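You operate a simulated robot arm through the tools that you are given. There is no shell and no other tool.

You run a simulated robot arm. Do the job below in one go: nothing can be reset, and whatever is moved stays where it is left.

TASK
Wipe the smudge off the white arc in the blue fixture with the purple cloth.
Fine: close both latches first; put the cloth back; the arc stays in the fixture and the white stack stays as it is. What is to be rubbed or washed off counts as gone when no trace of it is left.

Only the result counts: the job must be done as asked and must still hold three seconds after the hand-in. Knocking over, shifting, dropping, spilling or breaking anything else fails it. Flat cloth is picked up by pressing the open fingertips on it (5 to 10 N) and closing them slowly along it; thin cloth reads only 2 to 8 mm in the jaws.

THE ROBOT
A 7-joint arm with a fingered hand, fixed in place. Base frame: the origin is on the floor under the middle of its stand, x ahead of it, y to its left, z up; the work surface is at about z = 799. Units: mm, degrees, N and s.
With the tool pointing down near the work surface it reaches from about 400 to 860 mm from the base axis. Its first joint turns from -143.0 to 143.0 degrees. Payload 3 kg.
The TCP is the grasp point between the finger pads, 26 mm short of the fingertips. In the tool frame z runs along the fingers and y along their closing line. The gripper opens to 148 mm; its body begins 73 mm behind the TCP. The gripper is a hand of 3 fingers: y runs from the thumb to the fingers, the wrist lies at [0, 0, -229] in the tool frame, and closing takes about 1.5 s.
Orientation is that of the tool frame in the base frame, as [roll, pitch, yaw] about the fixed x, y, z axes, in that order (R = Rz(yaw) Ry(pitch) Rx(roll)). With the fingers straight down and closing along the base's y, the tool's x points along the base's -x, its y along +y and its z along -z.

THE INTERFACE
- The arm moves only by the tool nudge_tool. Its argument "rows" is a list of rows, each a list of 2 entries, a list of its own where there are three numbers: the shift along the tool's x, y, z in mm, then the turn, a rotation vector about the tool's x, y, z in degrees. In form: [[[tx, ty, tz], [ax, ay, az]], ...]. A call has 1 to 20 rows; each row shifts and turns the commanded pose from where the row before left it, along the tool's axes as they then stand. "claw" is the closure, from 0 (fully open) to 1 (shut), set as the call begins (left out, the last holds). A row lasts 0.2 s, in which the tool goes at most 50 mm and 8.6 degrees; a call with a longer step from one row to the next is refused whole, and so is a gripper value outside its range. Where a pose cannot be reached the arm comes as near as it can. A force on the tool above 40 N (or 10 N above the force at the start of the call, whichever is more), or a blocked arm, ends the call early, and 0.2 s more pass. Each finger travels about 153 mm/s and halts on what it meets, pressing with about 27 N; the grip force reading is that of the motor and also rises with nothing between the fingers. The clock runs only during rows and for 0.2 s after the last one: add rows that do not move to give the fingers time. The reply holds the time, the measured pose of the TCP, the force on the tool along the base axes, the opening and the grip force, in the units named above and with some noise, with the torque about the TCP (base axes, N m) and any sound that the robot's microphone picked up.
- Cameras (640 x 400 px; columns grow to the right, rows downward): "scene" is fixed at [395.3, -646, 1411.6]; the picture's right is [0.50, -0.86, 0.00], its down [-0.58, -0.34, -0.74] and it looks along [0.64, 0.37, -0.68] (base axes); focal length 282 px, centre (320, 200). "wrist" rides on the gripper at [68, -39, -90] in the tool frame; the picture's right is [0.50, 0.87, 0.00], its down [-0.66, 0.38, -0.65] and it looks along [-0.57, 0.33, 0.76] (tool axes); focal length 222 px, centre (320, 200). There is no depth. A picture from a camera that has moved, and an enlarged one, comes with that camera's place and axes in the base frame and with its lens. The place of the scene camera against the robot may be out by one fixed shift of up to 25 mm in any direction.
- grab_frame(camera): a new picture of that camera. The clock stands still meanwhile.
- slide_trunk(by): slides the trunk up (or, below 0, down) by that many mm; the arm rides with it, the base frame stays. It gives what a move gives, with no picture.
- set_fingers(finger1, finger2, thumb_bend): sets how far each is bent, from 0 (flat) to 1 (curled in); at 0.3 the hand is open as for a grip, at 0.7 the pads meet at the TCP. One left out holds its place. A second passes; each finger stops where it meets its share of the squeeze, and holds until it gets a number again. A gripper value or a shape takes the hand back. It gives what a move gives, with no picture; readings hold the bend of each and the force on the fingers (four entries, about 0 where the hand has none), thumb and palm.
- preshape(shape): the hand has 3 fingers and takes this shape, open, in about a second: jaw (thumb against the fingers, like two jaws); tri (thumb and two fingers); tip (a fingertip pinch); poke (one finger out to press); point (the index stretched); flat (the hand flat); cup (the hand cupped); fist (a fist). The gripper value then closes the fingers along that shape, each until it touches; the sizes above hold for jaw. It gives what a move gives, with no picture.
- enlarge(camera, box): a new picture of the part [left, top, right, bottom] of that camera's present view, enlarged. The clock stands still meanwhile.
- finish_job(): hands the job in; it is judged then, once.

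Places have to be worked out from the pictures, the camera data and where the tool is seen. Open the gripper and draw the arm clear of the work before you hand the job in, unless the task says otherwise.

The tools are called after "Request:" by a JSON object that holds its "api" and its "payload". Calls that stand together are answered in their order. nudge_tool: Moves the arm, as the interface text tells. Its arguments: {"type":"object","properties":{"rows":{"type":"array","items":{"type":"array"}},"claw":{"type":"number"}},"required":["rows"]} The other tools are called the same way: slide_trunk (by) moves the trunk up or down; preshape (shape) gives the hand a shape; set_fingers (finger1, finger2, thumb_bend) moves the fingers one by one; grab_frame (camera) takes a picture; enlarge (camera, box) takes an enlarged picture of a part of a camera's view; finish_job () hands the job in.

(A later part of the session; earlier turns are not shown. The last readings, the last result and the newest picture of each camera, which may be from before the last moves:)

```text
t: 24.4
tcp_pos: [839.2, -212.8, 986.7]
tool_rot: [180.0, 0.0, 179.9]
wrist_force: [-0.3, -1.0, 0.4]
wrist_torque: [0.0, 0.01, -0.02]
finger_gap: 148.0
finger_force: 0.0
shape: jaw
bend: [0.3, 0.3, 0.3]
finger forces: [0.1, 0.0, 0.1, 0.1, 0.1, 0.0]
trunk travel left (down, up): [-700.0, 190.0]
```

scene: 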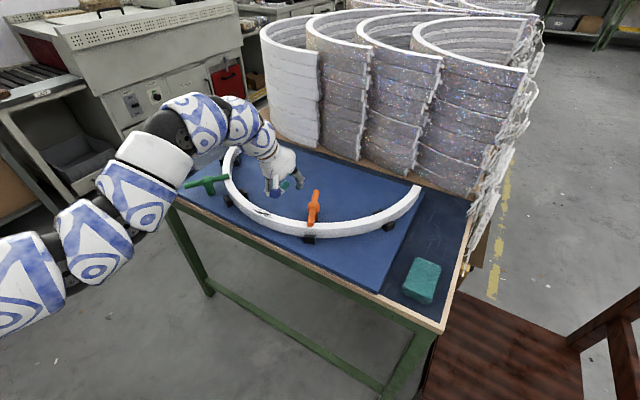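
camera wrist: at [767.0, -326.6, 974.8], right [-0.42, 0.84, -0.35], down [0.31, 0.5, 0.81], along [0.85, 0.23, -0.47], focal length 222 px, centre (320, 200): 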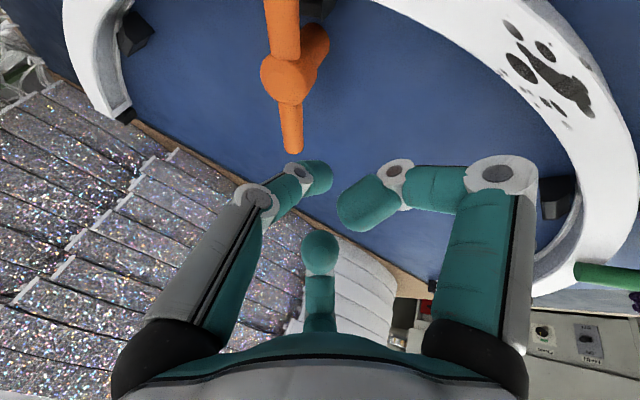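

Next I travel at z about 970 toward the cloth corner for a closer look.

Request:
{"api": "nudge_tool", "payload": {"rows": [[[1, 41, 2.5], [0, 0, 0]], [[1, 41, 2.5], [0, 0, 0]], [[1, 41, 2.5], [0, 0, 0]], [[1, 41, 2.5], [0, 0, 0]], [[7, 42.5, 2], [0, 0, 0]], [[7, 42.5, 2], [0, 0, 0]], [[7, 42.5, 2], [0, 0, 0]], [[7, 42.5, 2], [0, 0, 0]]]}}

Request:
{"api": "grab_frame", "payload": {"camera": "wrist"}}

Request:
{"api": "enlarge", "payload": {"camera": "scene", "box": [130, 100, 290, 200]}}

```text
t: 26.2
tcp_pos: [806.5, 123.8, 969.6]
tool_rot: [180.0, -0.1, 180.0]
wrist_force: [-0.1, 0.6, 0.4]
wrist_torque: [-0.01, -0.03, 0.05]
finger_gap: 147.8
finger_force: 0.0
shape: jaw
bend: [0.3, 0.3, 0.3]
finger forces: [0.0, 0.1, 0.0, 0.1, 0.0, 0.1]
trunk travel left (down, up): [-700.0, 190.0]
```

```text
taken
camera wrist: at [739.4, 84.5, 1060.8], right [-0.5, 0.87, 0.0], down [0.66, 0.38, 0.65], along [0.56, 0.33, -0.76], focal length 222 px, centre (320, 200)
```

wrist: 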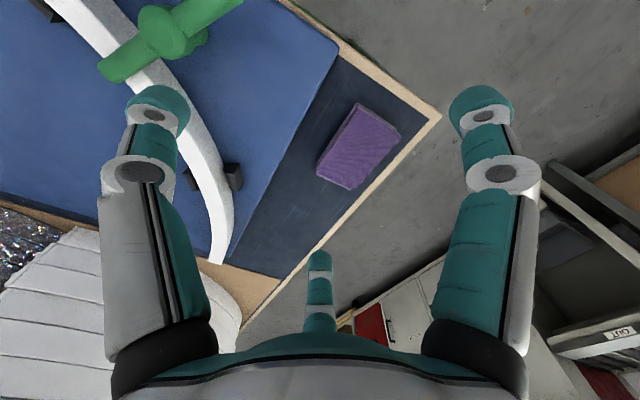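

```text
4.00 times, centred on (210, 150) of scene
camera zoom: at [395.3, -646.0, 1411.6], right [0.5, -0.86, 0.0], down [-0.58, -0.34, -0.74], along [0.64, 0.37, -0.68], focal length 1129 px, centre (760, 400)
```

zoom: 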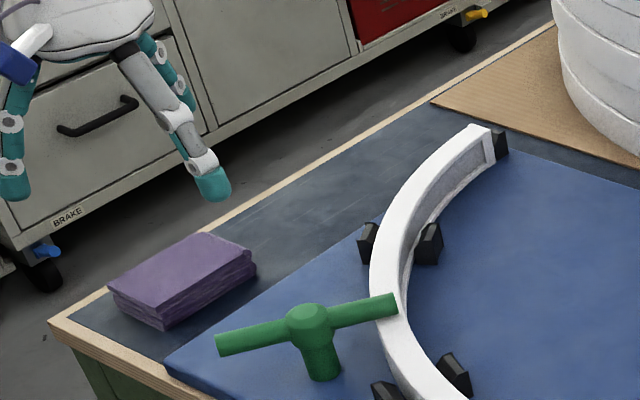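

The cloth is a folded pad near the table's left edge. I enlarge it to measure its corners.

Request:
{"api": "enlarge", "payload": {"camera": "wrist", "box": [280, 80, 440, 210]}}

Request:
{"api": "enlarge", "payload": {"camera": "scene", "box": [140, 145, 220, 195]}}

```text
3.08 times, centred on (360, 145) of wrist
camera zoom: at [739.4, 84.5, 1060.8], right [-0.5, 0.87, 0.0], down [0.66, 0.38, 0.65], along [0.56, 0.33, -0.76], focal length 684 px, centre (197, 369)
```

zoom: 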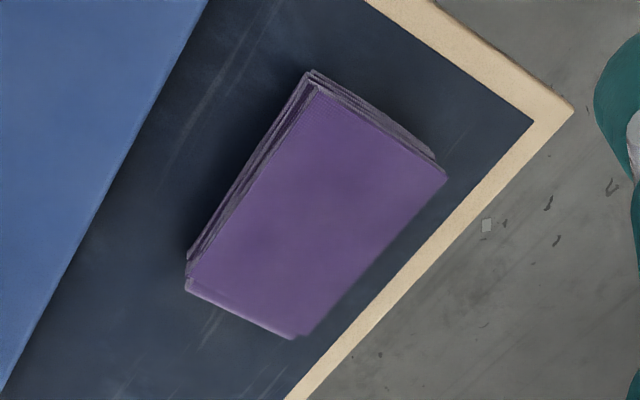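

```text
8.00 times, centred on (180, 170) of scene
camera zoom: at [395.3, -646.0, 1411.6], right [0.5, -0.86, 0.0], down [-0.58, -0.34, -0.74], along [0.64, 0.37, -0.68], focal length 2258 px, centre (1440, 440)
```

zoom: 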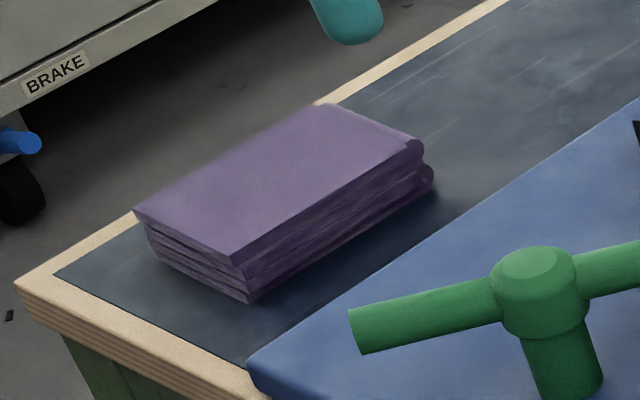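

The pad measures about 90 x 61 x 20 mm, centred near (835,191), aligned with the base axes. I turn the tool 90° about its axis so the thumb meets its robot-side end and the two fingers its long sides.

Request:
{"api": "nudge_tool", "payload": {"rows": [[[0, 0, 0], [0, 0, 8.2]], [[0, 0, 0], [0, 0, 8.2]], [[0, 0, 0], [0, 0, 8.2]], [[0, 0, 0], [0, 0, 8.2]], [[0, 0, 0], [0, 0, 8.2]], [[0, 0, 0], [0, 0, 8.2]], [[0, 0, 0], [0, 0, 8.2]], [[0, 0, 0], [0, 0, 8.2]], [[0, 0, 0], [0, 0, 8.2]], [[0, 0, 0], [0, 0, 8.2]], [[0, 0, 0], [0, 0, 8.0]]]}}

Request:
{"api": "grab_frame", "payload": {"camera": "wrist"}}

```text
t: 28.6
tcp_pos: [808.5, 124.9, 971.8]
tool_rot: [180.0, 0.0, 90.0]
wrist_force: [0.2, 0.1, 0.1]
wrist_torque: [0.0, 0.02, -0.01]
finger_gap: 147.9
finger_force: 0.1
shape: jaw
bend: [0.3, 0.3, 0.3]
finger forces: [0.0, 0.1, 0.0, 0.0, 0.1, 0.1]
trunk travel left (down, up): [-700.0, 190.0]
```

```text
taken
camera wrist: at [769.0, 192.1, 1061.9], right [0.87, 0.5, 0.0], down [0.38, -0.66, 0.65], along [0.33, -0.57, -0.76], focal length 222 px, centre (320, 200)
```

wrist: 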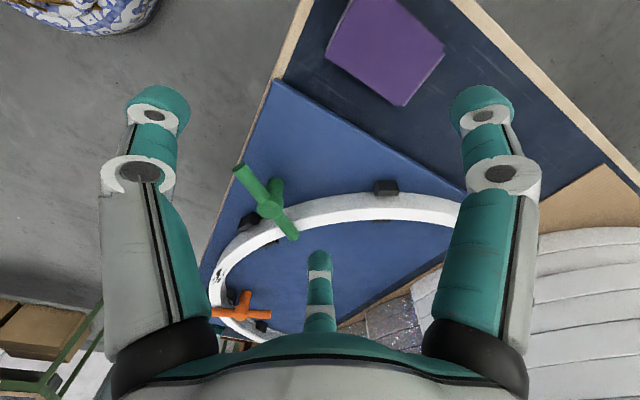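

Now over to the pad: TCP to about (828,191,920) with the hand part-closed (gap about 115 mm).

Request:
{"api": "nudge_tool", "payload": {"rows": [[[33, 9.8, 25.9], [0, 0, 0]], [[33.1, 9.7, 25.9], [0, 0, 0]], [[0, 0, 0], [0, 0, 0]]], "claw": 0.22}}

Request:
{"api": "grab_frame", "payload": {"camera": "wrist"}}

Request:
{"api": "enlarge", "payload": {"camera": "scene", "box": [120, 100, 280, 200]}}

```text
t: 29.4
tcp_pos: [829.4, 188.7, 917.8]
tool_rot: [-179.9, -0.1, 89.8]
wrist_force: [-0.3, -0.2, -0.7]
wrist_torque: [0.01, 0.0, 0.0]
finger_gap: 115.7
finger_force: 0.0
shape: jaw
bend: [0.26, 0.25, 0.5]
finger forces: [0.0, 0.0, 0.0, 0.0, 0.1, 0.1]
trunk travel left (down, up): [-700.0, 190.0]
```

```text
taken
camera wrist: at [788.9, 256.5, 1009.7], right [0.87, 0.5, 0.0], down [0.38, -0.66, 0.65], along [0.32, -0.57, -0.76], focal length 222 px, centre (320, 200)
```

wrist: 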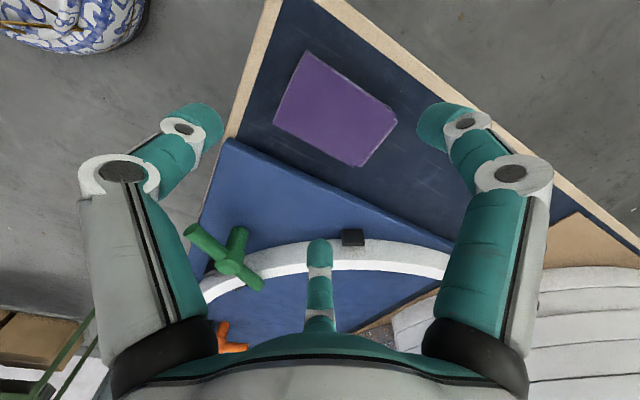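

```text
4.00 times, centred on (200, 150) of scene
camera zoom: at [395.3, -646.0, 1411.6], right [0.5, -0.86, 0.0], down [-0.58, -0.34, -0.74], along [0.64, 0.37, -0.68], focal length 1129 px, centre (800, 400)
```

zoom: 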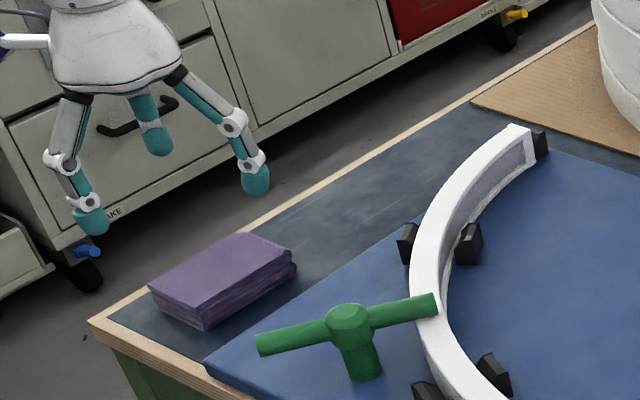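

The three digits surround the pad: thumb on the robot side, fingers at its long sides. I lower to about 4 mm fingertip clearance above the table.

Request:
{"api": "nudge_tool", "payload": {"rows": [[[1, 0, 20], [0, 0, 0]], [[1, 0, 20], [0, 0, 0]], [[0, 0, 20], [0, 0, 0]], [[0, 0, 15], [0, 0, 0]], [[0, 0, 8], [0, 0, 0]]]}}

Request:
{"api": "grab_frame", "payload": {"camera": "wrist"}}

Request:
{"api": "enlarge", "payload": {"camera": "scene", "box": [130, 130, 226, 190]}}

```text
t: 30.6
tcp_pos: [805.7, 184.1, 865.1]
tool_rot: [-179.9, -0.1, 89.9]
wrist_force: [-0.8, 0.6, -0.4]
wrist_torque: [-0.01, 0.0, 0.0]
finger_gap: 115.6
finger_force: 0.0
shape: jaw
bend: [0.26, 0.25, 0.5]
finger forces: [0.0, 0.1, 0.1, 0.0, 0.1, 0.0]
out of reach, approached as far as the arm can: row 1, 2, 3, 4, 5
trunk travel left (down, up): [-700.0, 190.0]
```

```text
taken
camera wrist: at [768.0, 252.7, 956.5], right [0.87, 0.5, 0.0], down [0.38, -0.66, 0.65], along [0.33, -0.57, -0.76], focal length 222 px, centre (320, 200)
```

wrist: 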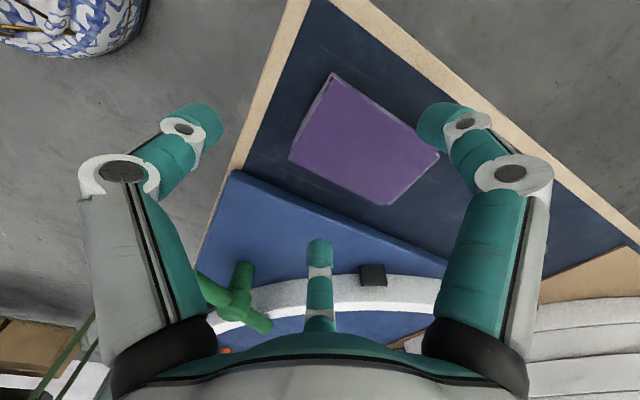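

```text
6.67 times, centred on (178, 160) of scene
camera zoom: at [395.3, -646.0, 1411.6], right [0.5, -0.86, 0.0], down [-0.58, -0.34, -0.74], along [0.64, 0.37, -0.68], focal length 1881 px, centre (1267, 467)
```

zoom: 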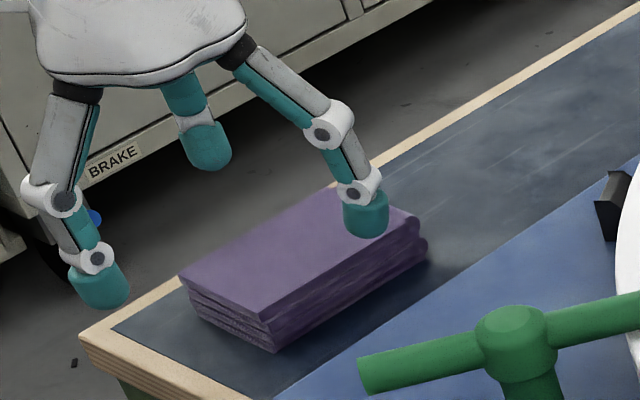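

The straight-down reach is too short at this height. I go up over the pad first, then slide the trunk down 150 mm so the arm reaches farther near the table.

Request:
{"api": "nudge_tool", "payload": {"rows": [[[1.5, 5.8, -36], [0, 0, 0]], [[1.5, 5.8, -36], [0, 0, 0]], [[1.5, 5.8, -36], [0, 0, 0]], [[1.5, 5.8, -36], [0, 0, 0]]]}}

```text
t: 31.6
tcp_pos: [831.6, 189.5, 1011.8]
tool_rot: [-180.0, 0.0, 90.0]
wrist_force: [0.6, -0.1, 0.1]
wrist_torque: [0.01, 0.02, 0.03]
finger_gap: 115.7
finger_force: 0.1
shape: jaw
bend: [0.26, 0.25, 0.5]
finger forces: [0.0, 0.1, 0.0, 0.0, 0.0, 0.0]
trunk travel left (down, up): [-700.0, 190.0]
```

At z 1012 over the pad; sliding down 140 mm will leave the fingertips about 25 mm above the pad.

Request:
{"api": "slide_trunk", "payload": {"by": -140}}

Request:
{"api": "grab_frame", "payload": {"camera": "wrist"}}

Request:
{"api": "enlarge", "payload": {"camera": "scene", "box": [130, 130, 226, 190]}}

```text
t: 33.3
tcp_pos: [831.9, 189.9, 872.1]
tool_rot: [-179.9, 0.0, 89.9]
wrist_force: [0.1, 0.3, 0.2]
wrist_torque: [-0.04, -0.03, 0.0]
finger_gap: 115.5
finger_force: 0.1
shape: jaw
bend: [0.26, 0.25, 0.5]
finger forces: [0.0, 0.1, 0.0, 0.0, 0.0, 0.0]
trunk travel left (down, up): [-560.0, 330.0]
```

```text
taken
camera wrist: at [792.3, 257.8, 962.1], right [0.87, 0.5, 0.0], down [0.38, -0.66, 0.65], along [0.33, -0.57, -0.76], focal length 222 px, centre (320, 200)
```

wrist: 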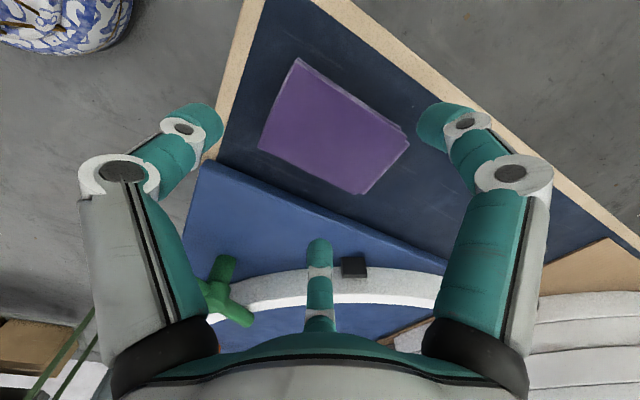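

```text
6.67 times, centred on (178, 160) of scene
camera zoom: at [395.3, -646.0, 1411.6], right [0.5, -0.86, 0.0], down [-0.58, -0.34, -0.74], along [0.64, 0.37, -0.68], focal length 1881 px, centre (1267, 467)
```

zoom: 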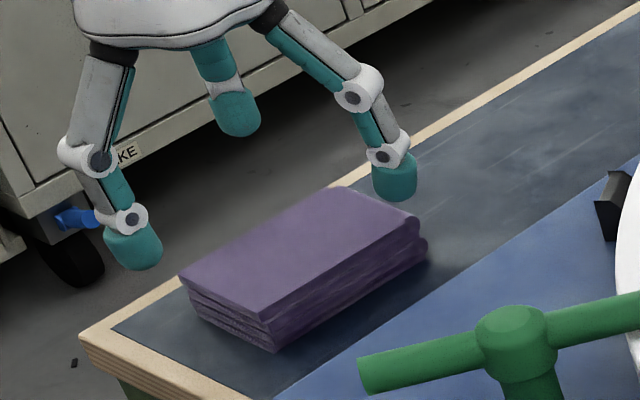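

Digits straddle the pad with room on all sides. I lower 42 mm so the tips end just above the table.

Request:
{"api": "nudge_tool", "payload": {"rows": [[[0, 0, 12], [0, 0, 0]], [[0, 0, 12], [0, 0, 0]], [[0, 0, 10], [0, 0, 0]], [[0, 0, 8], [0, 0, 0]]]}}

Request:
{"api": "enlarge", "payload": {"camera": "scene", "box": [130, 130, 226, 190]}}

Request:
{"api": "grab_frame", "payload": {"camera": "wrist"}}

```text
t: 34.3
tcp_pos: [832.3, 190.6, 827.9]
tool_rot: [180.0, 0.1, 90.1]
wrist_force: [-0.2, 0.0, 0.4]
wrist_torque: [0.0, -0.02, 0.0]
finger_gap: 115.4
finger_force: 0.1
shape: jaw
bend: [0.26, 0.25, 0.5]
finger forces: [0.0, 0.0, 0.0, 0.0, 0.0, 0.1]
trunk travel left (down, up): [-560.0, 330.0]
```

```text
6.67 times, centred on (178, 160) of scene
camera zoom: at [395.3, -646.0, 1411.6], right [0.5, -0.86, 0.0], down [-0.58, -0.34, -0.74], along [0.64, 0.37, -0.68], focal length 1881 px, centre (1267, 467)
```

zoom: 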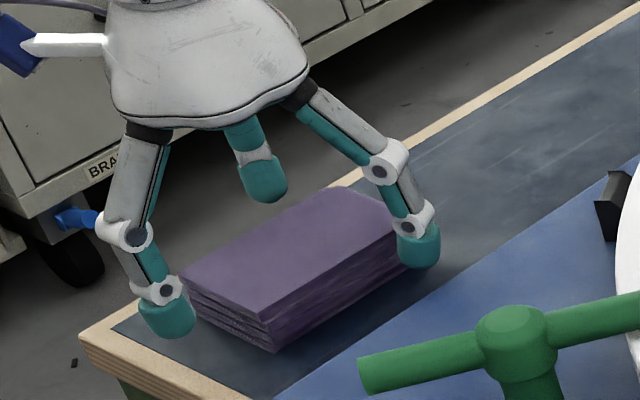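

```text
taken
camera wrist: at [792.2, 258.6, 919.8], right [0.87, 0.5, 0.0], down [0.38, -0.66, 0.65], along [0.33, -0.57, -0.76], focal length 222 px, centre (320, 200)
```

wrist: 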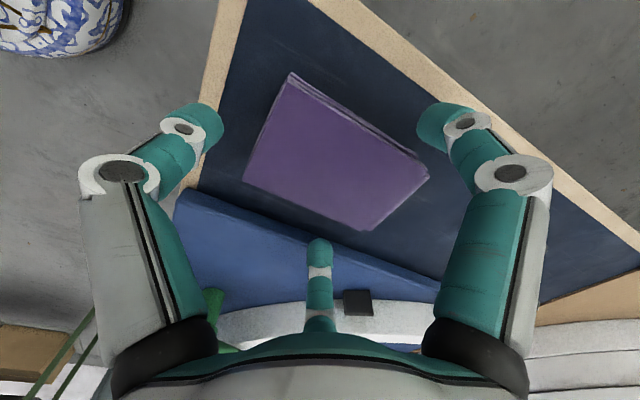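

In place around the pad. I close in small stages and watch the gap and forces.

Request:
{"api": "nudge_tool", "payload": {"rows": [[[0, 0, 0], [0, 0, 0]], [[0, 0, 0], [0, 0, 0]], [[0, 0, 0], [0, 0, 0]]], "claw": 0.4}}

Request:
{"api": "nudge_tool", "payload": {"rows": [[[0, 0, 0], [0, 0, 0]], [[0, 0, 0], [0, 0, 0]], [[0, 0, 0], [0, 0, 0]]], "claw": 0.5}}

Request:
{"api": "grab_frame", "payload": {"camera": "wrist"}}

Request:
{"api": "enlarge", "payload": {"camera": "scene", "box": [130, 130, 226, 190]}}

```text
t: 35.1
tcp_pos: [832.1, 190.8, 828.8]
tool_rot: [179.9, 0.0, 90.0]
wrist_force: [0.0, -1.0, 0.7]
wrist_torque: [0.05, 0.02, 0.01]
finger_gap: 89.3
finger_force: 0.0
shape: jaw
bend: [0.32, 0.32, 0.7]
finger forces: [0.0, 0.0, 0.0, 0.1, 0.1, 0.0]
trunk travel left (down, up): [-560.0, 330.0]
```

```text
t: 35.9
tcp_pos: [832.0, 191.3, 831.3]
tool_rot: [179.9, -0.2, 90.0]
wrist_force: [-0.6, 1.0, 21.1]
wrist_torque: [0.04, 0.14, -0.1]
finger_gap: 59.6
finger_force: 27.0
shape: jaw
bend: [0.78, 0.78, 0.7]
finger forces: [26.5, 25.3, 0.1, 0.1, 34.2, 0.1]
trunk travel left (down, up): [-560.0, 330.0]
```

```text
taken
camera wrist: at [791.6, 258.6, 922.3], right [0.87, 0.5, 0.0], down [0.38, -0.66, 0.65], along [0.33, -0.56, -0.76], focal length 222 px, centre (320, 200)
```

wrist: 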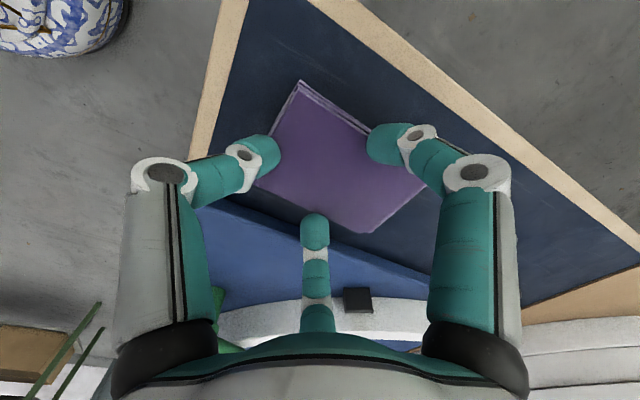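

```text
6.67 times, centred on (178, 160) of scene
camera zoom: at [395.3, -646.0, 1411.6], right [0.5, -0.86, 0.0], down [-0.58, -0.34, -0.74], along [0.64, 0.37, -0.68], focal length 1881 px, centre (1267, 467)
```

zoom: 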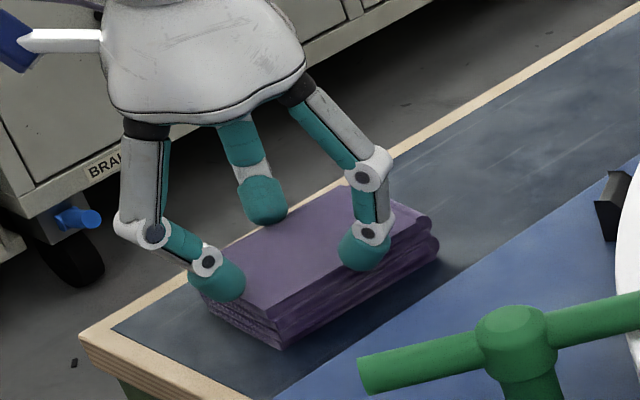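

The pad is gripped (gap 59.6 mm, about 26 N per finger), but the tips push on the table with about 21 N. I raise slightly to see whether the pad comes along.

Request:
{"api": "nudge_tool", "payload": {"rows": [[[0, 0, -3], [0, 0, 0]], [[0, 0, -3], [0, 0, 0]], [[0, 0, -3], [0, 0, 0]]]}}

Request:
{"api": "enlarge", "payload": {"camera": "scene", "box": [130, 130, 226, 190]}}

```text
t: 36.7
tcp_pos: [830.2, 190.0, 837.5]
tool_rot: [-180.0, 0.1, 90.0]
wrist_force: [0.3, 0.0, 0.0]
wrist_torque: [0.0, 0.06, -0.03]
finger_gap: 54.4
finger_force: 26.4
shape: jaw
bend: [0.77, 0.77, 0.7]
finger forces: [22.7, 21.8, 0.0, 0.0, 18.6, 0.1]
trunk travel left (down, up): [-560.0, 330.0]
```

```text
6.67 times, centred on (178, 160) of scene
camera zoom: at [395.3, -646.0, 1411.6], right [0.5, -0.86, 0.0], down [-0.58, -0.34, -0.74], along [0.64, 0.37, -0.68], focal length 1881 px, centre (1267, 467)
```

zoom: 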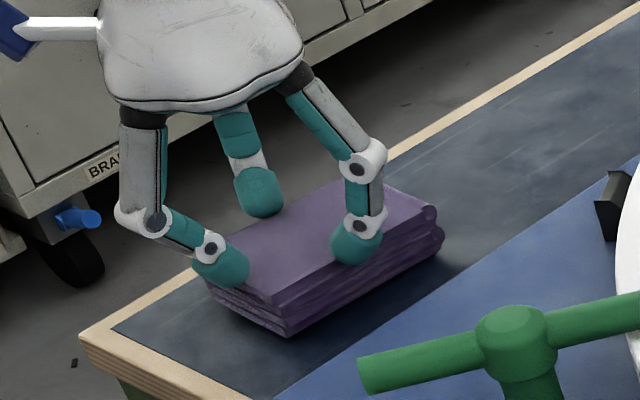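

Table force is gone and the pad seems to come up with the fingers. I lift another 20 mm to check.

Request:
{"api": "nudge_tool", "payload": {"rows": [[[0, 0, -7], [0, 0, 0]], [[0, 0, -7], [0, 0, 0]], [[0, 0, -6], [0, 0, 0]]]}}

Request:
{"api": "enlarge", "payload": {"camera": "scene", "box": [130, 130, 226, 190]}}

Request:
{"api": "grab_frame", "payload": {"camera": "wrist"}}

```text
t: 37.5
tcp_pos: [831.1, 191.5, 859.8]
tool_rot: [-179.8, 0.0, 90.0]
wrist_force: [-0.1, -0.2, -0.4]
wrist_torque: [-0.02, 0.02, 0.0]
finger_gap: 54.2
finger_force: 26.8
shape: jaw
bend: [0.77, 0.77, 0.7]
finger forces: [22.8, 21.8, 0.0, 0.1, 18.2, 0.0]
trunk travel left (down, up): [-560.0, 330.0]
```

```text
6.67 times, centred on (178, 160) of scene
camera zoom: at [395.3, -646.0, 1411.6], right [0.5, -0.86, 0.0], down [-0.58, -0.34, -0.74], along [0.64, 0.37, -0.68], focal length 1881 px, centre (1267, 467)
```

zoom: 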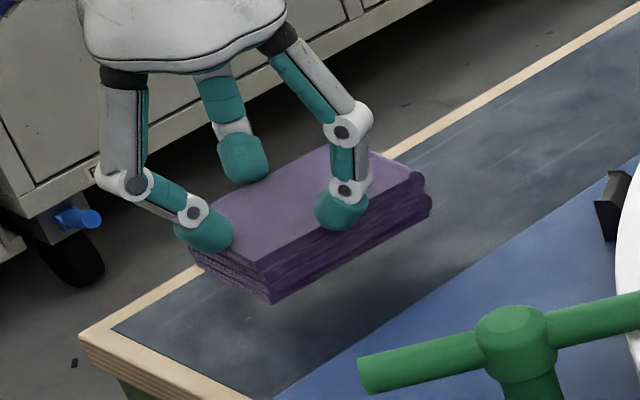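

```text
taken
camera wrist: at [791.9, 258.2, 949.7], right [0.87, 0.5, 0.0], down [0.38, -0.66, 0.65], along [0.33, -0.57, -0.76], focal length 222 px, centre (320, 200)
```

wrist: 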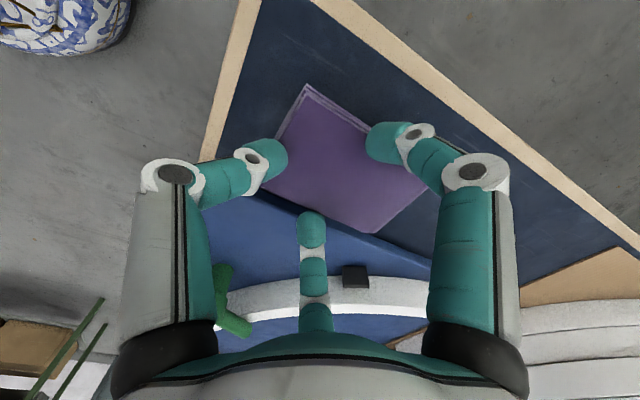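

The pad is held clear of the table, flat, with its underside well below the fingertips. I slide the trunk up 90 mm for travel height, keeping the arm's shape.

Request:
{"api": "slide_trunk", "payload": {"by": 90}}

Request:
{"api": "enlarge", "payload": {"camera": "scene", "box": [120, 90, 280, 190]}}

```text
t: 38.7
tcp_pos: [831.2, 190.3, 949.4]
tool_rot: [-180.0, 0.0, 90.0]
wrist_force: [0.1, -0.5, 0.2]
wrist_torque: [-0.01, 0.0, 0.02]
finger_gap: 54.6
finger_force: 26.9
shape: jaw
bend: [0.77, 0.77, 0.7]
finger forces: [22.7, 21.8, 0.1, 0.0, 18.1, 0.0]
trunk travel left (down, up): [-650.0, 240.0]
```

```text
4.00 times, centred on (200, 140) of scene
camera zoom: at [395.3, -646.0, 1411.6], right [0.5, -0.86, 0.0], down [-0.58, -0.34, -0.74], along [0.64, 0.37, -0.68], focal length 1129 px, centre (800, 440)
```

zoom: 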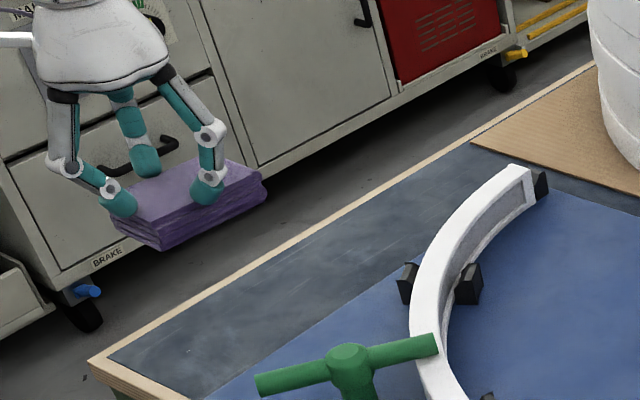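

Pad hangs level and firm. I carry it over the green latch at z about 945 to above the smudge.

Request:
{"api": "nudge_tool", "payload": {"rows": [[[-21.7, 1.2, 0.7], [0, 0, 0]], [[-21.7, 1.2, 0.7], [0, 0, 0]], [[-21.7, 1.2, 0.7], [0, 0, 0]], [[-21.7, 1.2, 0.7], [0, 0, 0]], [[-21.7, 1.2, 0.7], [0, 0, 0]], [[-21.7, 1.2, 0.7], [0, 0, 0]], [[-23.3, -0.3, 0], [0, 0, 0]], [[-23.3, -0.3, 0], [0, 0, 0]], [[-23.3, -0.3, 0], [0, 0, 0]], [[-23.3, -0.3, 0], [0, 0, 0]], [[-23.3, -0.3, 0], [0, 0, 0]], [[-23.3, -0.3, 0], [0, 0, 0]], [[-25, -6, 1.5], [0, 0, 0]], [[-25, -6, 1.5], [0, 0, 0]], [[-25, -6, 1.5], [0, 0, 0]], [[-25, -6, 1.5], [0, 0, 0]], [[-25, -6, 1.5], [0, 0, 0]]]}}

Request:
{"api": "grab_frame", "payload": {"camera": "scene"}}

Request:
{"api": "grab_frame", "payload": {"camera": "wrist"}}

```text
t: 42.3
tcp_pos: [806.5, -203.6, 936.6]
tool_rot: [180.0, 0.0, 90.0]
wrist_force: [0.3, -0.6, -0.4]
wrist_torque: [0.0, 0.01, 0.0]
finger_gap: 49.6
finger_force: 27.2
shape: jaw
bend: [0.77, 0.77, 0.73]
finger forces: [21.9, 21.8, 0.0, 0.0, 10.9, 0.0]
trunk travel left (down, up): [-650.0, 240.0]
```

```text
taken
```

scene: 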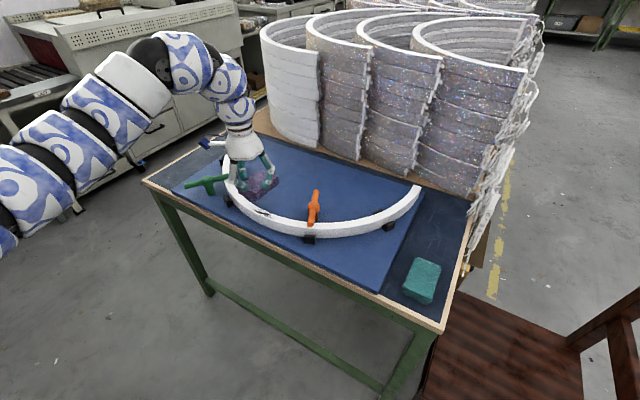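

```text
taken
camera wrist: at [768.0, -136.3, 1027.7], right [0.87, 0.5, 0.0], down [0.38, -0.66, 0.65], along [0.33, -0.57, -0.76], focal length 222 px, centre (320, 200)
```

wrist: 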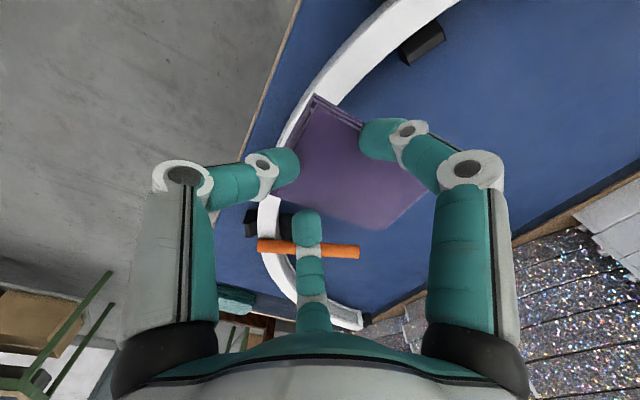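

The pad is still held, though the thumb has crept in slightly. I look closer at the grip and the smudge below.

Request:
{"api": "enlarge", "payload": {"camera": "scene", "box": [190, 130, 310, 230]}}

Request:
{"api": "enlarge", "payload": {"camera": "wrist", "box": [180, 70, 480, 260]}}

```text
4.00 times, centred on (250, 180) of scene
camera zoom: at [395.3, -646.0, 1411.6], right [0.5, -0.86, 0.0], down [-0.58, -0.34, -0.74], along [0.64, 0.37, -0.68], focal length 1129 px, centre (600, 280)
```

zoom: 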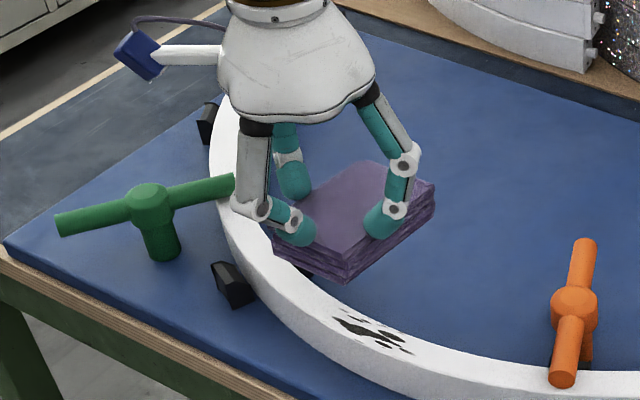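

```text
2.11 times, centred on (330, 165) of wrist
camera zoom: at [768.0, -136.3, 1027.7], right [0.87, 0.5, 0.0], down [0.38, -0.66, 0.65], along [0.33, -0.57, -0.76], focal length 468 px, centre (299, 274)
```

zoom: 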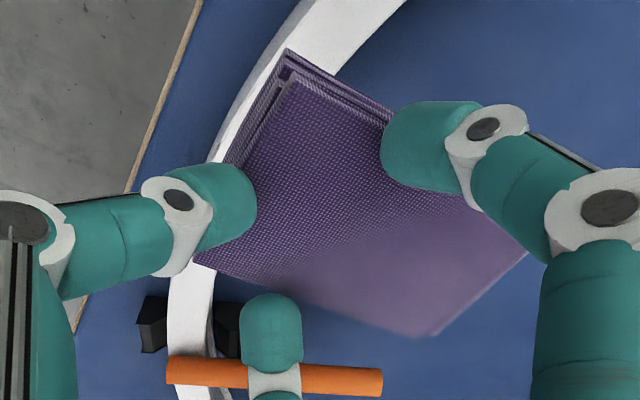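

The pad now spans roughly from 21 mm behind to 66 mm ahead of the TCP in x, centred in y. The smudge spans y about -275 to -205 on the arc at x about 776-802, so I bring the TCP above (787,-240), still clear.

Request:
{"api": "nudge_tool", "payload": {"rows": [[[-18, -9.5, 8], [0, 0, 0]], [[-18.4, -10, 8], [0, 0, 0]], [[0, 0, 8], [0, 0, 0]]]}}

Request:
{"api": "enlarge", "payload": {"camera": "scene", "box": [200, 140, 320, 240]}}

Request:
{"api": "grab_frame", "payload": {"camera": "wrist"}}

```text
t: 43.1
tcp_pos: [788.5, -240.0, 913.3]
tool_rot: [180.0, 0.0, 90.0]
wrist_force: [-0.2, 0.6, -0.3]
wrist_torque: [-0.01, 0.03, 0.0]
finger_gap: 49.9
finger_force: 27.0
shape: jaw
bend: [0.77, 0.77, 0.73]
finger forces: [21.8, 21.6, 0.0, 0.0, 10.6, 0.0]
trunk travel left (down, up): [-650.0, 240.0]
```

```text
4.00 times, centred on (260, 190) of scene
camera zoom: at [395.3, -646.0, 1411.6], right [0.5, -0.86, 0.0], down [-0.58, -0.34, -0.74], along [0.64, 0.37, -0.68], focal length 1129 px, centre (560, 240)
```

zoom: 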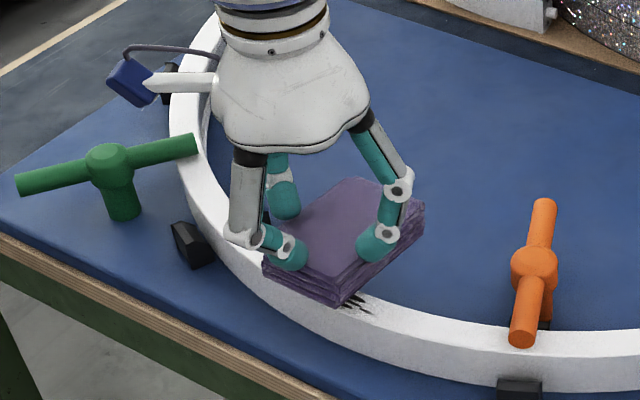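

```text
taken
camera wrist: at [749.2, -173.3, 1004.0], right [0.87, 0.5, 0.0], down [0.38, -0.66, 0.65], along [0.33, -0.57, -0.76], focal length 222 px, centre (320, 200)
```

wrist: 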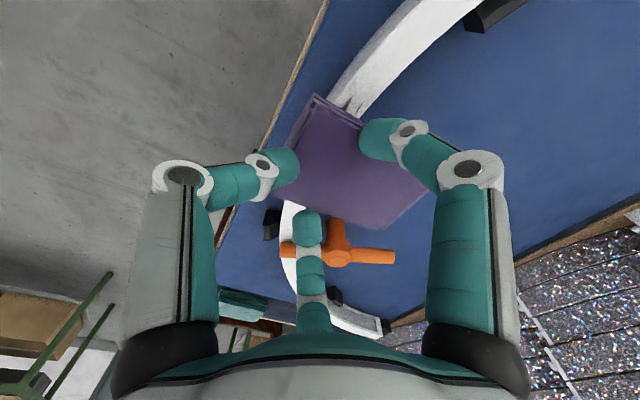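

Grip is steady. I lower toward the arc, then by small steps until I feel contact.

Request:
{"api": "nudge_tool", "payload": {"rows": [[[0, 0, 8], [0, 0, 0]], [[0, 0, 8], [0, 0, 0]], [[0, 0, 6], [0, 0, 0]]]}}

Request:
{"api": "nudge_tool", "payload": {"rows": [[[0, 0, 2], [0, 0, 0]], [[0, 0, 2], [0, 0, 0]]]}}

Request:
{"api": "nudge_tool", "payload": {"rows": [[[0, 0, 2], [0, 0, 0]], [[0, 0, 2], [0, 0, 0]]]}}

Request:
{"api": "enlarge", "payload": {"camera": "scene", "box": [200, 140, 320, 240]}}

```text
t: 43.9
tcp_pos: [787.3, -241.5, 891.7]
tool_rot: [179.8, -0.1, 90.0]
wrist_force: [-0.2, 0.8, 1.2]
wrist_torque: [0.0, -0.05, 0.01]
finger_gap: 50.0
finger_force: 27.1
shape: jaw
bend: [0.77, 0.77, 0.73]
finger forces: [22.0, 21.5, 0.0, 0.1, 10.6, 0.0]
trunk travel left (down, up): [-650.0, 240.0]
```

```text
t: 44.5
tcp_pos: [785.9, -240.5, 887.6]
tool_rot: [179.9, -0.1, 89.9]
wrist_force: [-2.3, -1.1, 16.8]
wrist_torque: [0.09, -0.26, 0.01]
finger_gap: 49.9
finger_force: 27.7
shape: jaw
bend: [0.78, 0.78, 0.72]
finger forces: [26.9, 24.9, 0.0, 0.0, 12.4, 0.0]
trunk travel left (down, up): [-650.0, 240.0]
```

```text
t: 45.2
tcp_pos: [788.5, -241.2, 886.6]
tool_rot: [179.5, 0.0, 89.9]
wrist_force: [-2.0, 0.6, 21.1]
wrist_torque: [0.12, -0.06, -0.03]
finger_gap: 50.9
finger_force: 27.0
shape: jaw
bend: [0.78, 0.78, 0.72]
finger forces: [30.3, 29.1, 0.0, 0.0, 14.3, 0.1]
trunk travel left (down, up): [-650.0, 240.0]
stopped in row 2: the force on the tool passed its limit at 41 N (the readings are from after the stop); the commanded pose is now the measured one
```

```text
4.00 times, centred on (260, 190) of scene
camera zoom: at [395.3, -646.0, 1411.6], right [0.5, -0.86, 0.0], down [-0.58, -0.34, -0.74], along [0.64, 0.37, -0.68], focal length 1129 px, centre (560, 240)
```

zoom: 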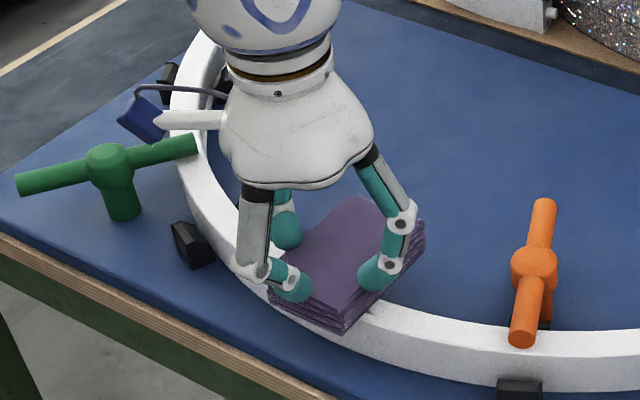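

Contact is at about z 889, quite stiff. I back off 1 mm for a moderate press, then check the force.

Request:
{"api": "nudge_tool", "payload": {"rows": [[[0, 0, -1], [0, 0, 0]]]}}

```text
t: 45.6
tcp_pos: [787.9, -241.4, 887.7]
tool_rot: [179.6, 0.1, 90.0]
wrist_force: [0.9, -1.6, 22.0]
wrist_torque: [0.04, -0.25, 0.02]
finger_gap: 50.5
finger_force: 27.3
shape: jaw
bend: [0.78, 0.78, 0.72]
finger forces: [31.4, 31.1, 0.0, 0.0, 12.9, 0.1]
trunk travel left (down, up): [-650.0, 240.0]
```

Request:
{"api": "nudge_tool", "payload": {"rows": [[[0, 0, -1.5], [0, 0, 0]]]}}

```text
t: 46.0
tcp_pos: [787.8, -241.7, 888.1]
tool_rot: [179.8, 0.0, 90.1]
wrist_force: [1.9, 0.1, 12.3]
wrist_torque: [0.03, -0.25, 0.04]
finger_gap: 50.0
finger_force: 27.3
shape: jaw
bend: [0.78, 0.78, 0.72]
finger forces: [30.7, 30.1, 0.1, 0.1, 10.8, 0.0]
trunk travel left (down, up): [-650.0, 240.0]
```

About 12 N of press. I start rubbing along the arc with short strokes in y, watching force and grip.

Request:
{"api": "nudge_tool", "payload": {"rows": [[[-5, 0, 0], [0, 0, 0]], [[-5, 0, 0], [0, 0, 0]], [[-5, 0, 0], [0, 0, 0]], [[-5, 0, 0], [0, 0, 0]], [[5, 0, 0], [0, 0, 0]], [[5, 0, 0], [0, 0, 0]], [[5, 0, 0], [0, 0, 0]], [[5, 0, 0], [0, 0, 0]]]}}

Request:
{"api": "grab_frame", "payload": {"camera": "wrist"}}

Request:
{"api": "enlarge", "payload": {"camera": "scene", "box": [200, 140, 320, 240]}}

```text
t: 47.9
tcp_pos: [788.5, -240.9, 887.4]
tool_rot: [179.8, 0.0, 90.0]
wrist_force: [0.1, 0.4, -0.5]
wrist_torque: [0.01, 0.02, 0.03]
finger_gap: 43.6
finger_force: 27.2
shape: jaw
bend: [0.78, 0.78, 0.76]
finger forces: [25.0, 23.3, 0.1, 0.0, 0.0, 0.0]
trunk travel left (down, up): [-650.0, 240.0]
```

```text
taken
camera wrist: at [749.1, -173.2, 978.2], right [0.87, 0.5, 0.0], down [0.38, -0.66, 0.66], along [0.33, -0.57, -0.76], focal length 222 px, centre (320, 200)
```

wrist: 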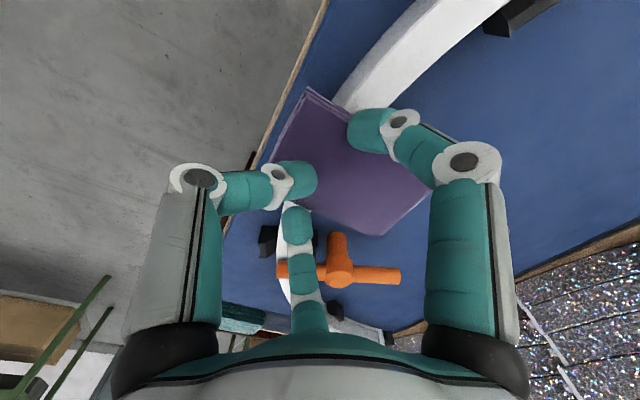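

```text
4.00 times, centred on (260, 190) of scene
camera zoom: at [395.3, -646.0, 1411.6], right [0.5, -0.86, 0.0], down [-0.58, -0.34, -0.74], along [0.64, 0.37, -0.68], focal length 1129 px, centre (560, 240)
```

zoom: 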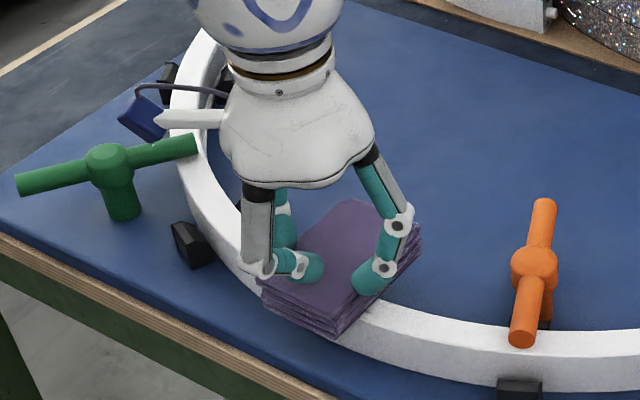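

The thumb has slid over onto the pad's top edge; the two fingers still hold the pad across its width (about 25 N each). I lift gently to see whether the pad stays level and what the strokes did to the smudge.

Request:
{"api": "nudge_tool", "payload": {"rows": [[[0, 0, -4], [0, 0, 0]], [[0, 0, -4], [0, 0, 0]], [[0, 0, -4], [0, 0, 0]], [[0, 0, -4], [0, 0, 0]]]}}

Request:
{"api": "enlarge", "payload": {"camera": "scene", "box": [220, 160, 316, 220]}}

Request:
{"api": "enlarge", "payload": {"camera": "wrist", "box": [180, 70, 480, 260]}}

```text
t: 48.9
tcp_pos: [789.3, -240.7, 902.2]
tool_rot: [179.8, 0.0, 90.0]
wrist_force: [-0.2, 0.0, -0.2]
wrist_torque: [0.03, -0.01, 0.01]
finger_gap: 43.7
finger_force: 26.6
shape: jaw
bend: [0.78, 0.78, 0.76]
finger forces: [24.5, 23.2, 0.0, 0.0, 0.0, 0.0]
trunk travel left (down, up): [-650.0, 240.0]
```

```text
6.67 times, centred on (268, 190) of scene
camera zoom: at [395.3, -646.0, 1411.6], right [0.5, -0.86, 0.0], down [-0.58, -0.34, -0.74], along [0.64, 0.37, -0.68], focal length 1881 px, centre (667, 267)
```

zoom: 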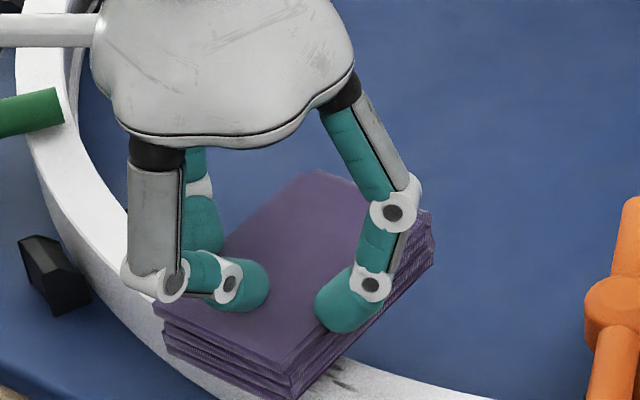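

```text
2.11 times, centred on (330, 165) of wrist
camera zoom: at [749.1, -173.5, 993.2], right [0.87, 0.5, 0.0], down [0.38, -0.66, 0.65], along [0.33, -0.57, -0.76], focal length 468 px, centre (299, 274)
```

zoom: 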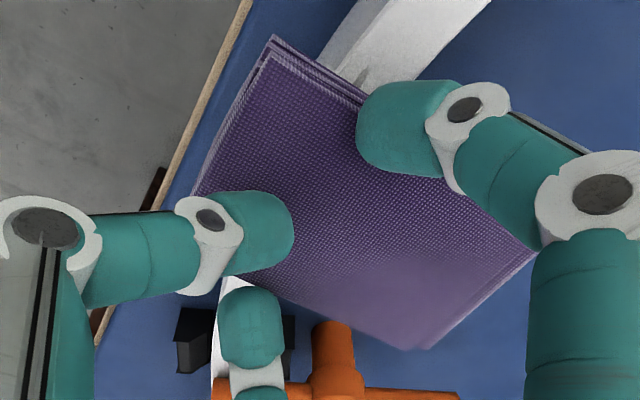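

The pad lifts level with the hand. I shift it aside in +y to look at the smudge.

Request:
{"api": "nudge_tool", "payload": {"rows": [[[18, 2, -2], [0, 0, 0]], [[18, 2, -2], [0, 0, 0]], [[18, 2, 0], [0, 0, 0]], [[18, 2, 0], [0, 0, 0]]]}}

Request:
{"api": "enlarge", "payload": {"camera": "scene", "box": [230, 180, 326, 240]}}

Request:
{"api": "enlarge", "payload": {"camera": "scene", "box": [200, 130, 320, 230]}}

```text
t: 49.9
tcp_pos: [795.6, -168.1, 907.3]
tool_rot: [179.8, 0.0, 90.1]
wrist_force: [0.7, 1.0, 0.5]
wrist_torque: [0.01, 0.0, 0.03]
finger_gap: 43.7
finger_force: 27.2
shape: jaw
bend: [0.78, 0.78, 0.76]
finger forces: [24.1, 23.1, 0.0, 0.0, 0.0, 0.1]
trunk travel left (down, up): [-650.0, 240.0]
```

```text
6.67 times, centred on (278, 210) of scene
camera zoom: at [395.3, -646.0, 1411.6], right [0.5, -0.86, 0.0], down [-0.58, -0.34, -0.74], along [0.64, 0.37, -0.68], focal length 1881 px, centre (600, 133)
```

zoom: 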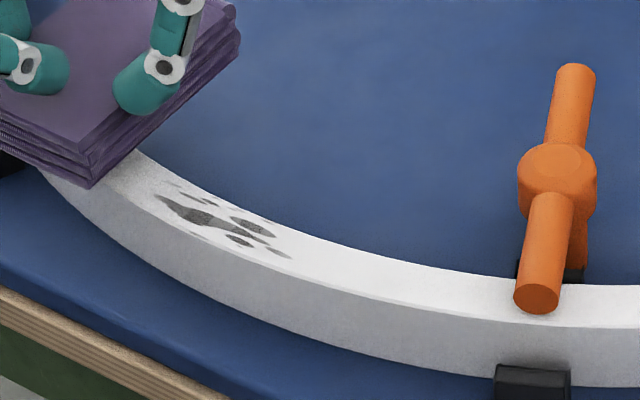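

```text
4.00 times, centred on (260, 180) of scene
camera zoom: at [395.3, -646.0, 1411.6], right [0.5, -0.86, 0.0], down [-0.58, -0.34, -0.74], along [0.64, 0.37, -0.68], focal length 1129 px, centre (560, 280)
```

zoom: 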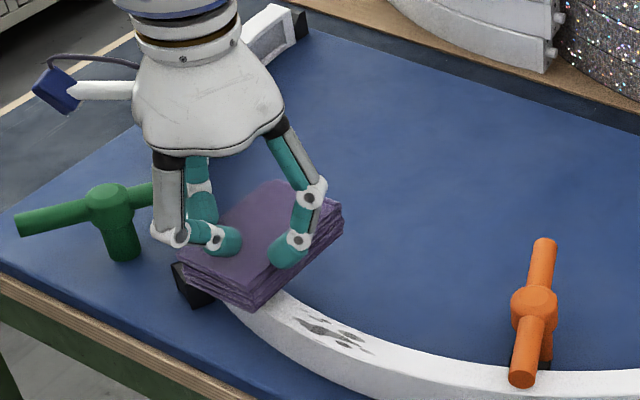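

The rubbing works: the smudge has faded to grey. I go back over it (TCP about (792,-237)) and press more gently.

Request:
{"api": "nudge_tool", "payload": {"rows": [[[-23, -1.2, 3.5], [0, 0, 0]], [[-23, -1.2, 3.5], [0, 0, 0]], [[-23, -1.2, 3.5], [0, 0, 0]], [[0, 0, 4], [0, 0, 0]], [[0, 0, 4], [0, 0, 0]]]}}

Request:
{"api": "nudge_tool", "payload": {"rows": [[[0, 0, 1], [0, 0, 0]], [[0, 0, 1], [0, 0, 0]]]}}

```text
t: 51.0
tcp_pos: [792.7, -238.9, 888.0]
tool_rot: [179.8, 0.0, 89.8]
wrist_force: [0.4, 0.4, -0.4]
wrist_torque: [-0.01, 0.0, -0.01]
finger_gap: 43.9
finger_force: 27.6
shape: jaw
bend: [0.78, 0.78, 0.76]
finger forces: [23.7, 23.1, 0.0, 0.0, 0.1, 0.1]
trunk travel left (down, up): [-650.0, 240.0]
```

```text
t: 51.6
tcp_pos: [793.8, -238.1, 888.3]
tool_rot: [179.7, 0.0, 90.0]
wrist_force: [1.6, -2.1, 11.3]
wrist_torque: [0.13, -0.08, -0.03]
finger_gap: 44.1
finger_force: 26.7
shape: jaw
bend: [0.78, 0.78, 0.76]
finger forces: [25.6, 25.2, 0.1, 0.1, 0.1, 0.0]
trunk travel left (down, up): [-650.0, 240.0]
```

Press is about 11 N with the contact nearly under the fingers. I rub with strokes along y.

Request:
{"api": "nudge_tool", "payload": {"rows": [[[-5, 0, 0], [0, 0, 0]], [[-5, 0, 0], [0, 0, 0]], [[-5, 0, 0], [0, 0, 0]], [[-5, 0, 0], [0, 0, 0]], [[5, 0, 0], [0, 0, 0]], [[5, 0, 0], [0, 0, 0]], [[5, 0, 0], [0, 0, 0]], [[5, 0, 0], [0, 0, 0]], [[5, 0, 0], [0, 0, 0]], [[5, 0, 0], [0, 0, 0]], [[5, 0, 0], [0, 0, 0]], [[5, 0, 0], [0, 0, 0]]]}}

Request:
{"api": "enlarge", "payload": {"camera": "scene", "box": [220, 160, 316, 220]}}

```text
t: 54.2
tcp_pos: [793.8, -219.1, 887.9]
tool_rot: [179.8, 0.0, 90.0]
wrist_force: [0.2, -1.6, 3.8]
wrist_torque: [-0.05, 0.02, -0.03]
finger_gap: 43.4
finger_force: 26.8
shape: jaw
bend: [0.78, 0.78, 0.76]
finger forces: [26.0, 26.1, 0.1, 0.0, 0.0, 0.1]
trunk travel left (down, up): [-650.0, 240.0]
```

```text
6.67 times, centred on (268, 190) of scene
camera zoom: at [395.3, -646.0, 1411.6], right [0.5, -0.86, 0.0], down [-0.58, -0.34, -0.74], along [0.64, 0.37, -0.68], focal length 1881 px, centre (667, 267)
```

zoom: 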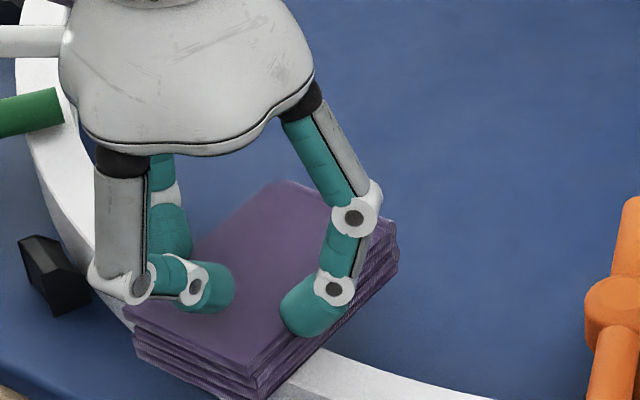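

Force has eased to about 4 N and the visible part of the arc looks clean. I press 1 mm more and keep stroking over the whole smudge length.

Request:
{"api": "nudge_tool", "payload": {"rows": [[[0, 0, 1], [0, 0, 0]], [[-5, 0, 0], [0, 0, 0]], [[-5, 0, 0], [0, 0, 0]], [[-5, 0, 0], [0, 0, 0]], [[-5, 0, 0], [0, 0, 0]], [[-5, 0, 0], [0, 0, 0]], [[-5, 0, 0], [0, 0, 0]], [[-5, 0, 0], [0, 0, 0]], [[-5, 0, 0], [0, 0, 0]], [[-5, 0, 0], [0, 0, 0]], [[-5, 0, 0], [0, 0, 0]]]}}

Request:
{"api": "nudge_tool", "payload": {"rows": [[[0, 0, 0.5], [0, 0, 0]], [[5, 0, 0], [0, 0, 0]], [[5, 0, 0], [0, 0, 0]], [[5, 0, 0], [0, 0, 0]], [[5, 0, 0], [0, 0, 0]], [[5, 0, 0], [0, 0, 0]], [[5, 0, 0], [0, 0, 0]], [[5, 0, 0], [0, 0, 0]], [[5, 0, 0], [0, 0, 0]], [[5, 0, 0], [0, 0, 0]], [[5, 0, 0], [0, 0, 0]]]}}

Request:
{"api": "enlarge", "payload": {"camera": "scene", "box": [220, 160, 316, 220]}}

```text
t: 56.6
tcp_pos: [791.8, -266.7, 886.0]
tool_rot: [179.6, 0.0, 89.9]
wrist_force: [0.4, 6.0, 17.4]
wrist_torque: [0.48, -0.04, 0.0]
finger_gap: 43.4
finger_force: 27.5
shape: jaw
bend: [0.78, 0.79, 0.76]
finger forces: [35.9, 23.7, 0.1, 0.0, 0.0, 0.1]
trunk travel left (down, up): [-650.0, 240.0]
```

```text
t: 59.0
tcp_pos: [792.1, -218.1, 886.2]
tool_rot: [179.7, 0.0, 90.0]
wrist_force: [-0.5, -6.3, 17.4]
wrist_torque: [-0.33, 0.01, 0.02]
finger_gap: 43.6
finger_force: 27.2
shape: jaw
bend: [0.79, 0.79, 0.76]
finger forces: [24.7, 34.9, 0.0, 0.0, 0.0, 0.0]
trunk travel left (down, up): [-650.0, 240.0]
```

```text
6.67 times, centred on (268, 190) of scene
camera zoom: at [395.3, -646.0, 1411.6], right [0.5, -0.86, 0.0], down [-0.58, -0.34, -0.74], along [0.64, 0.37, -0.68], focal length 1881 px, centre (667, 267)
```

zoom: 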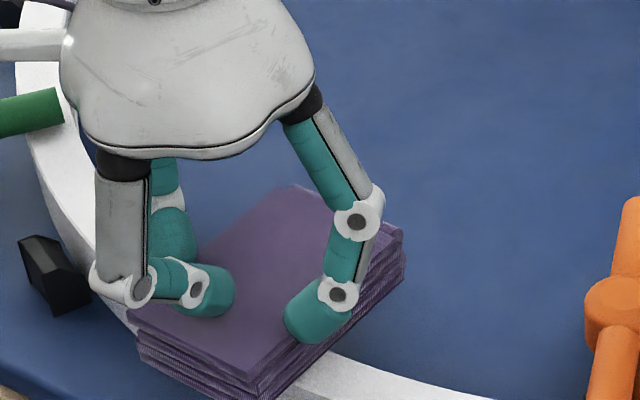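

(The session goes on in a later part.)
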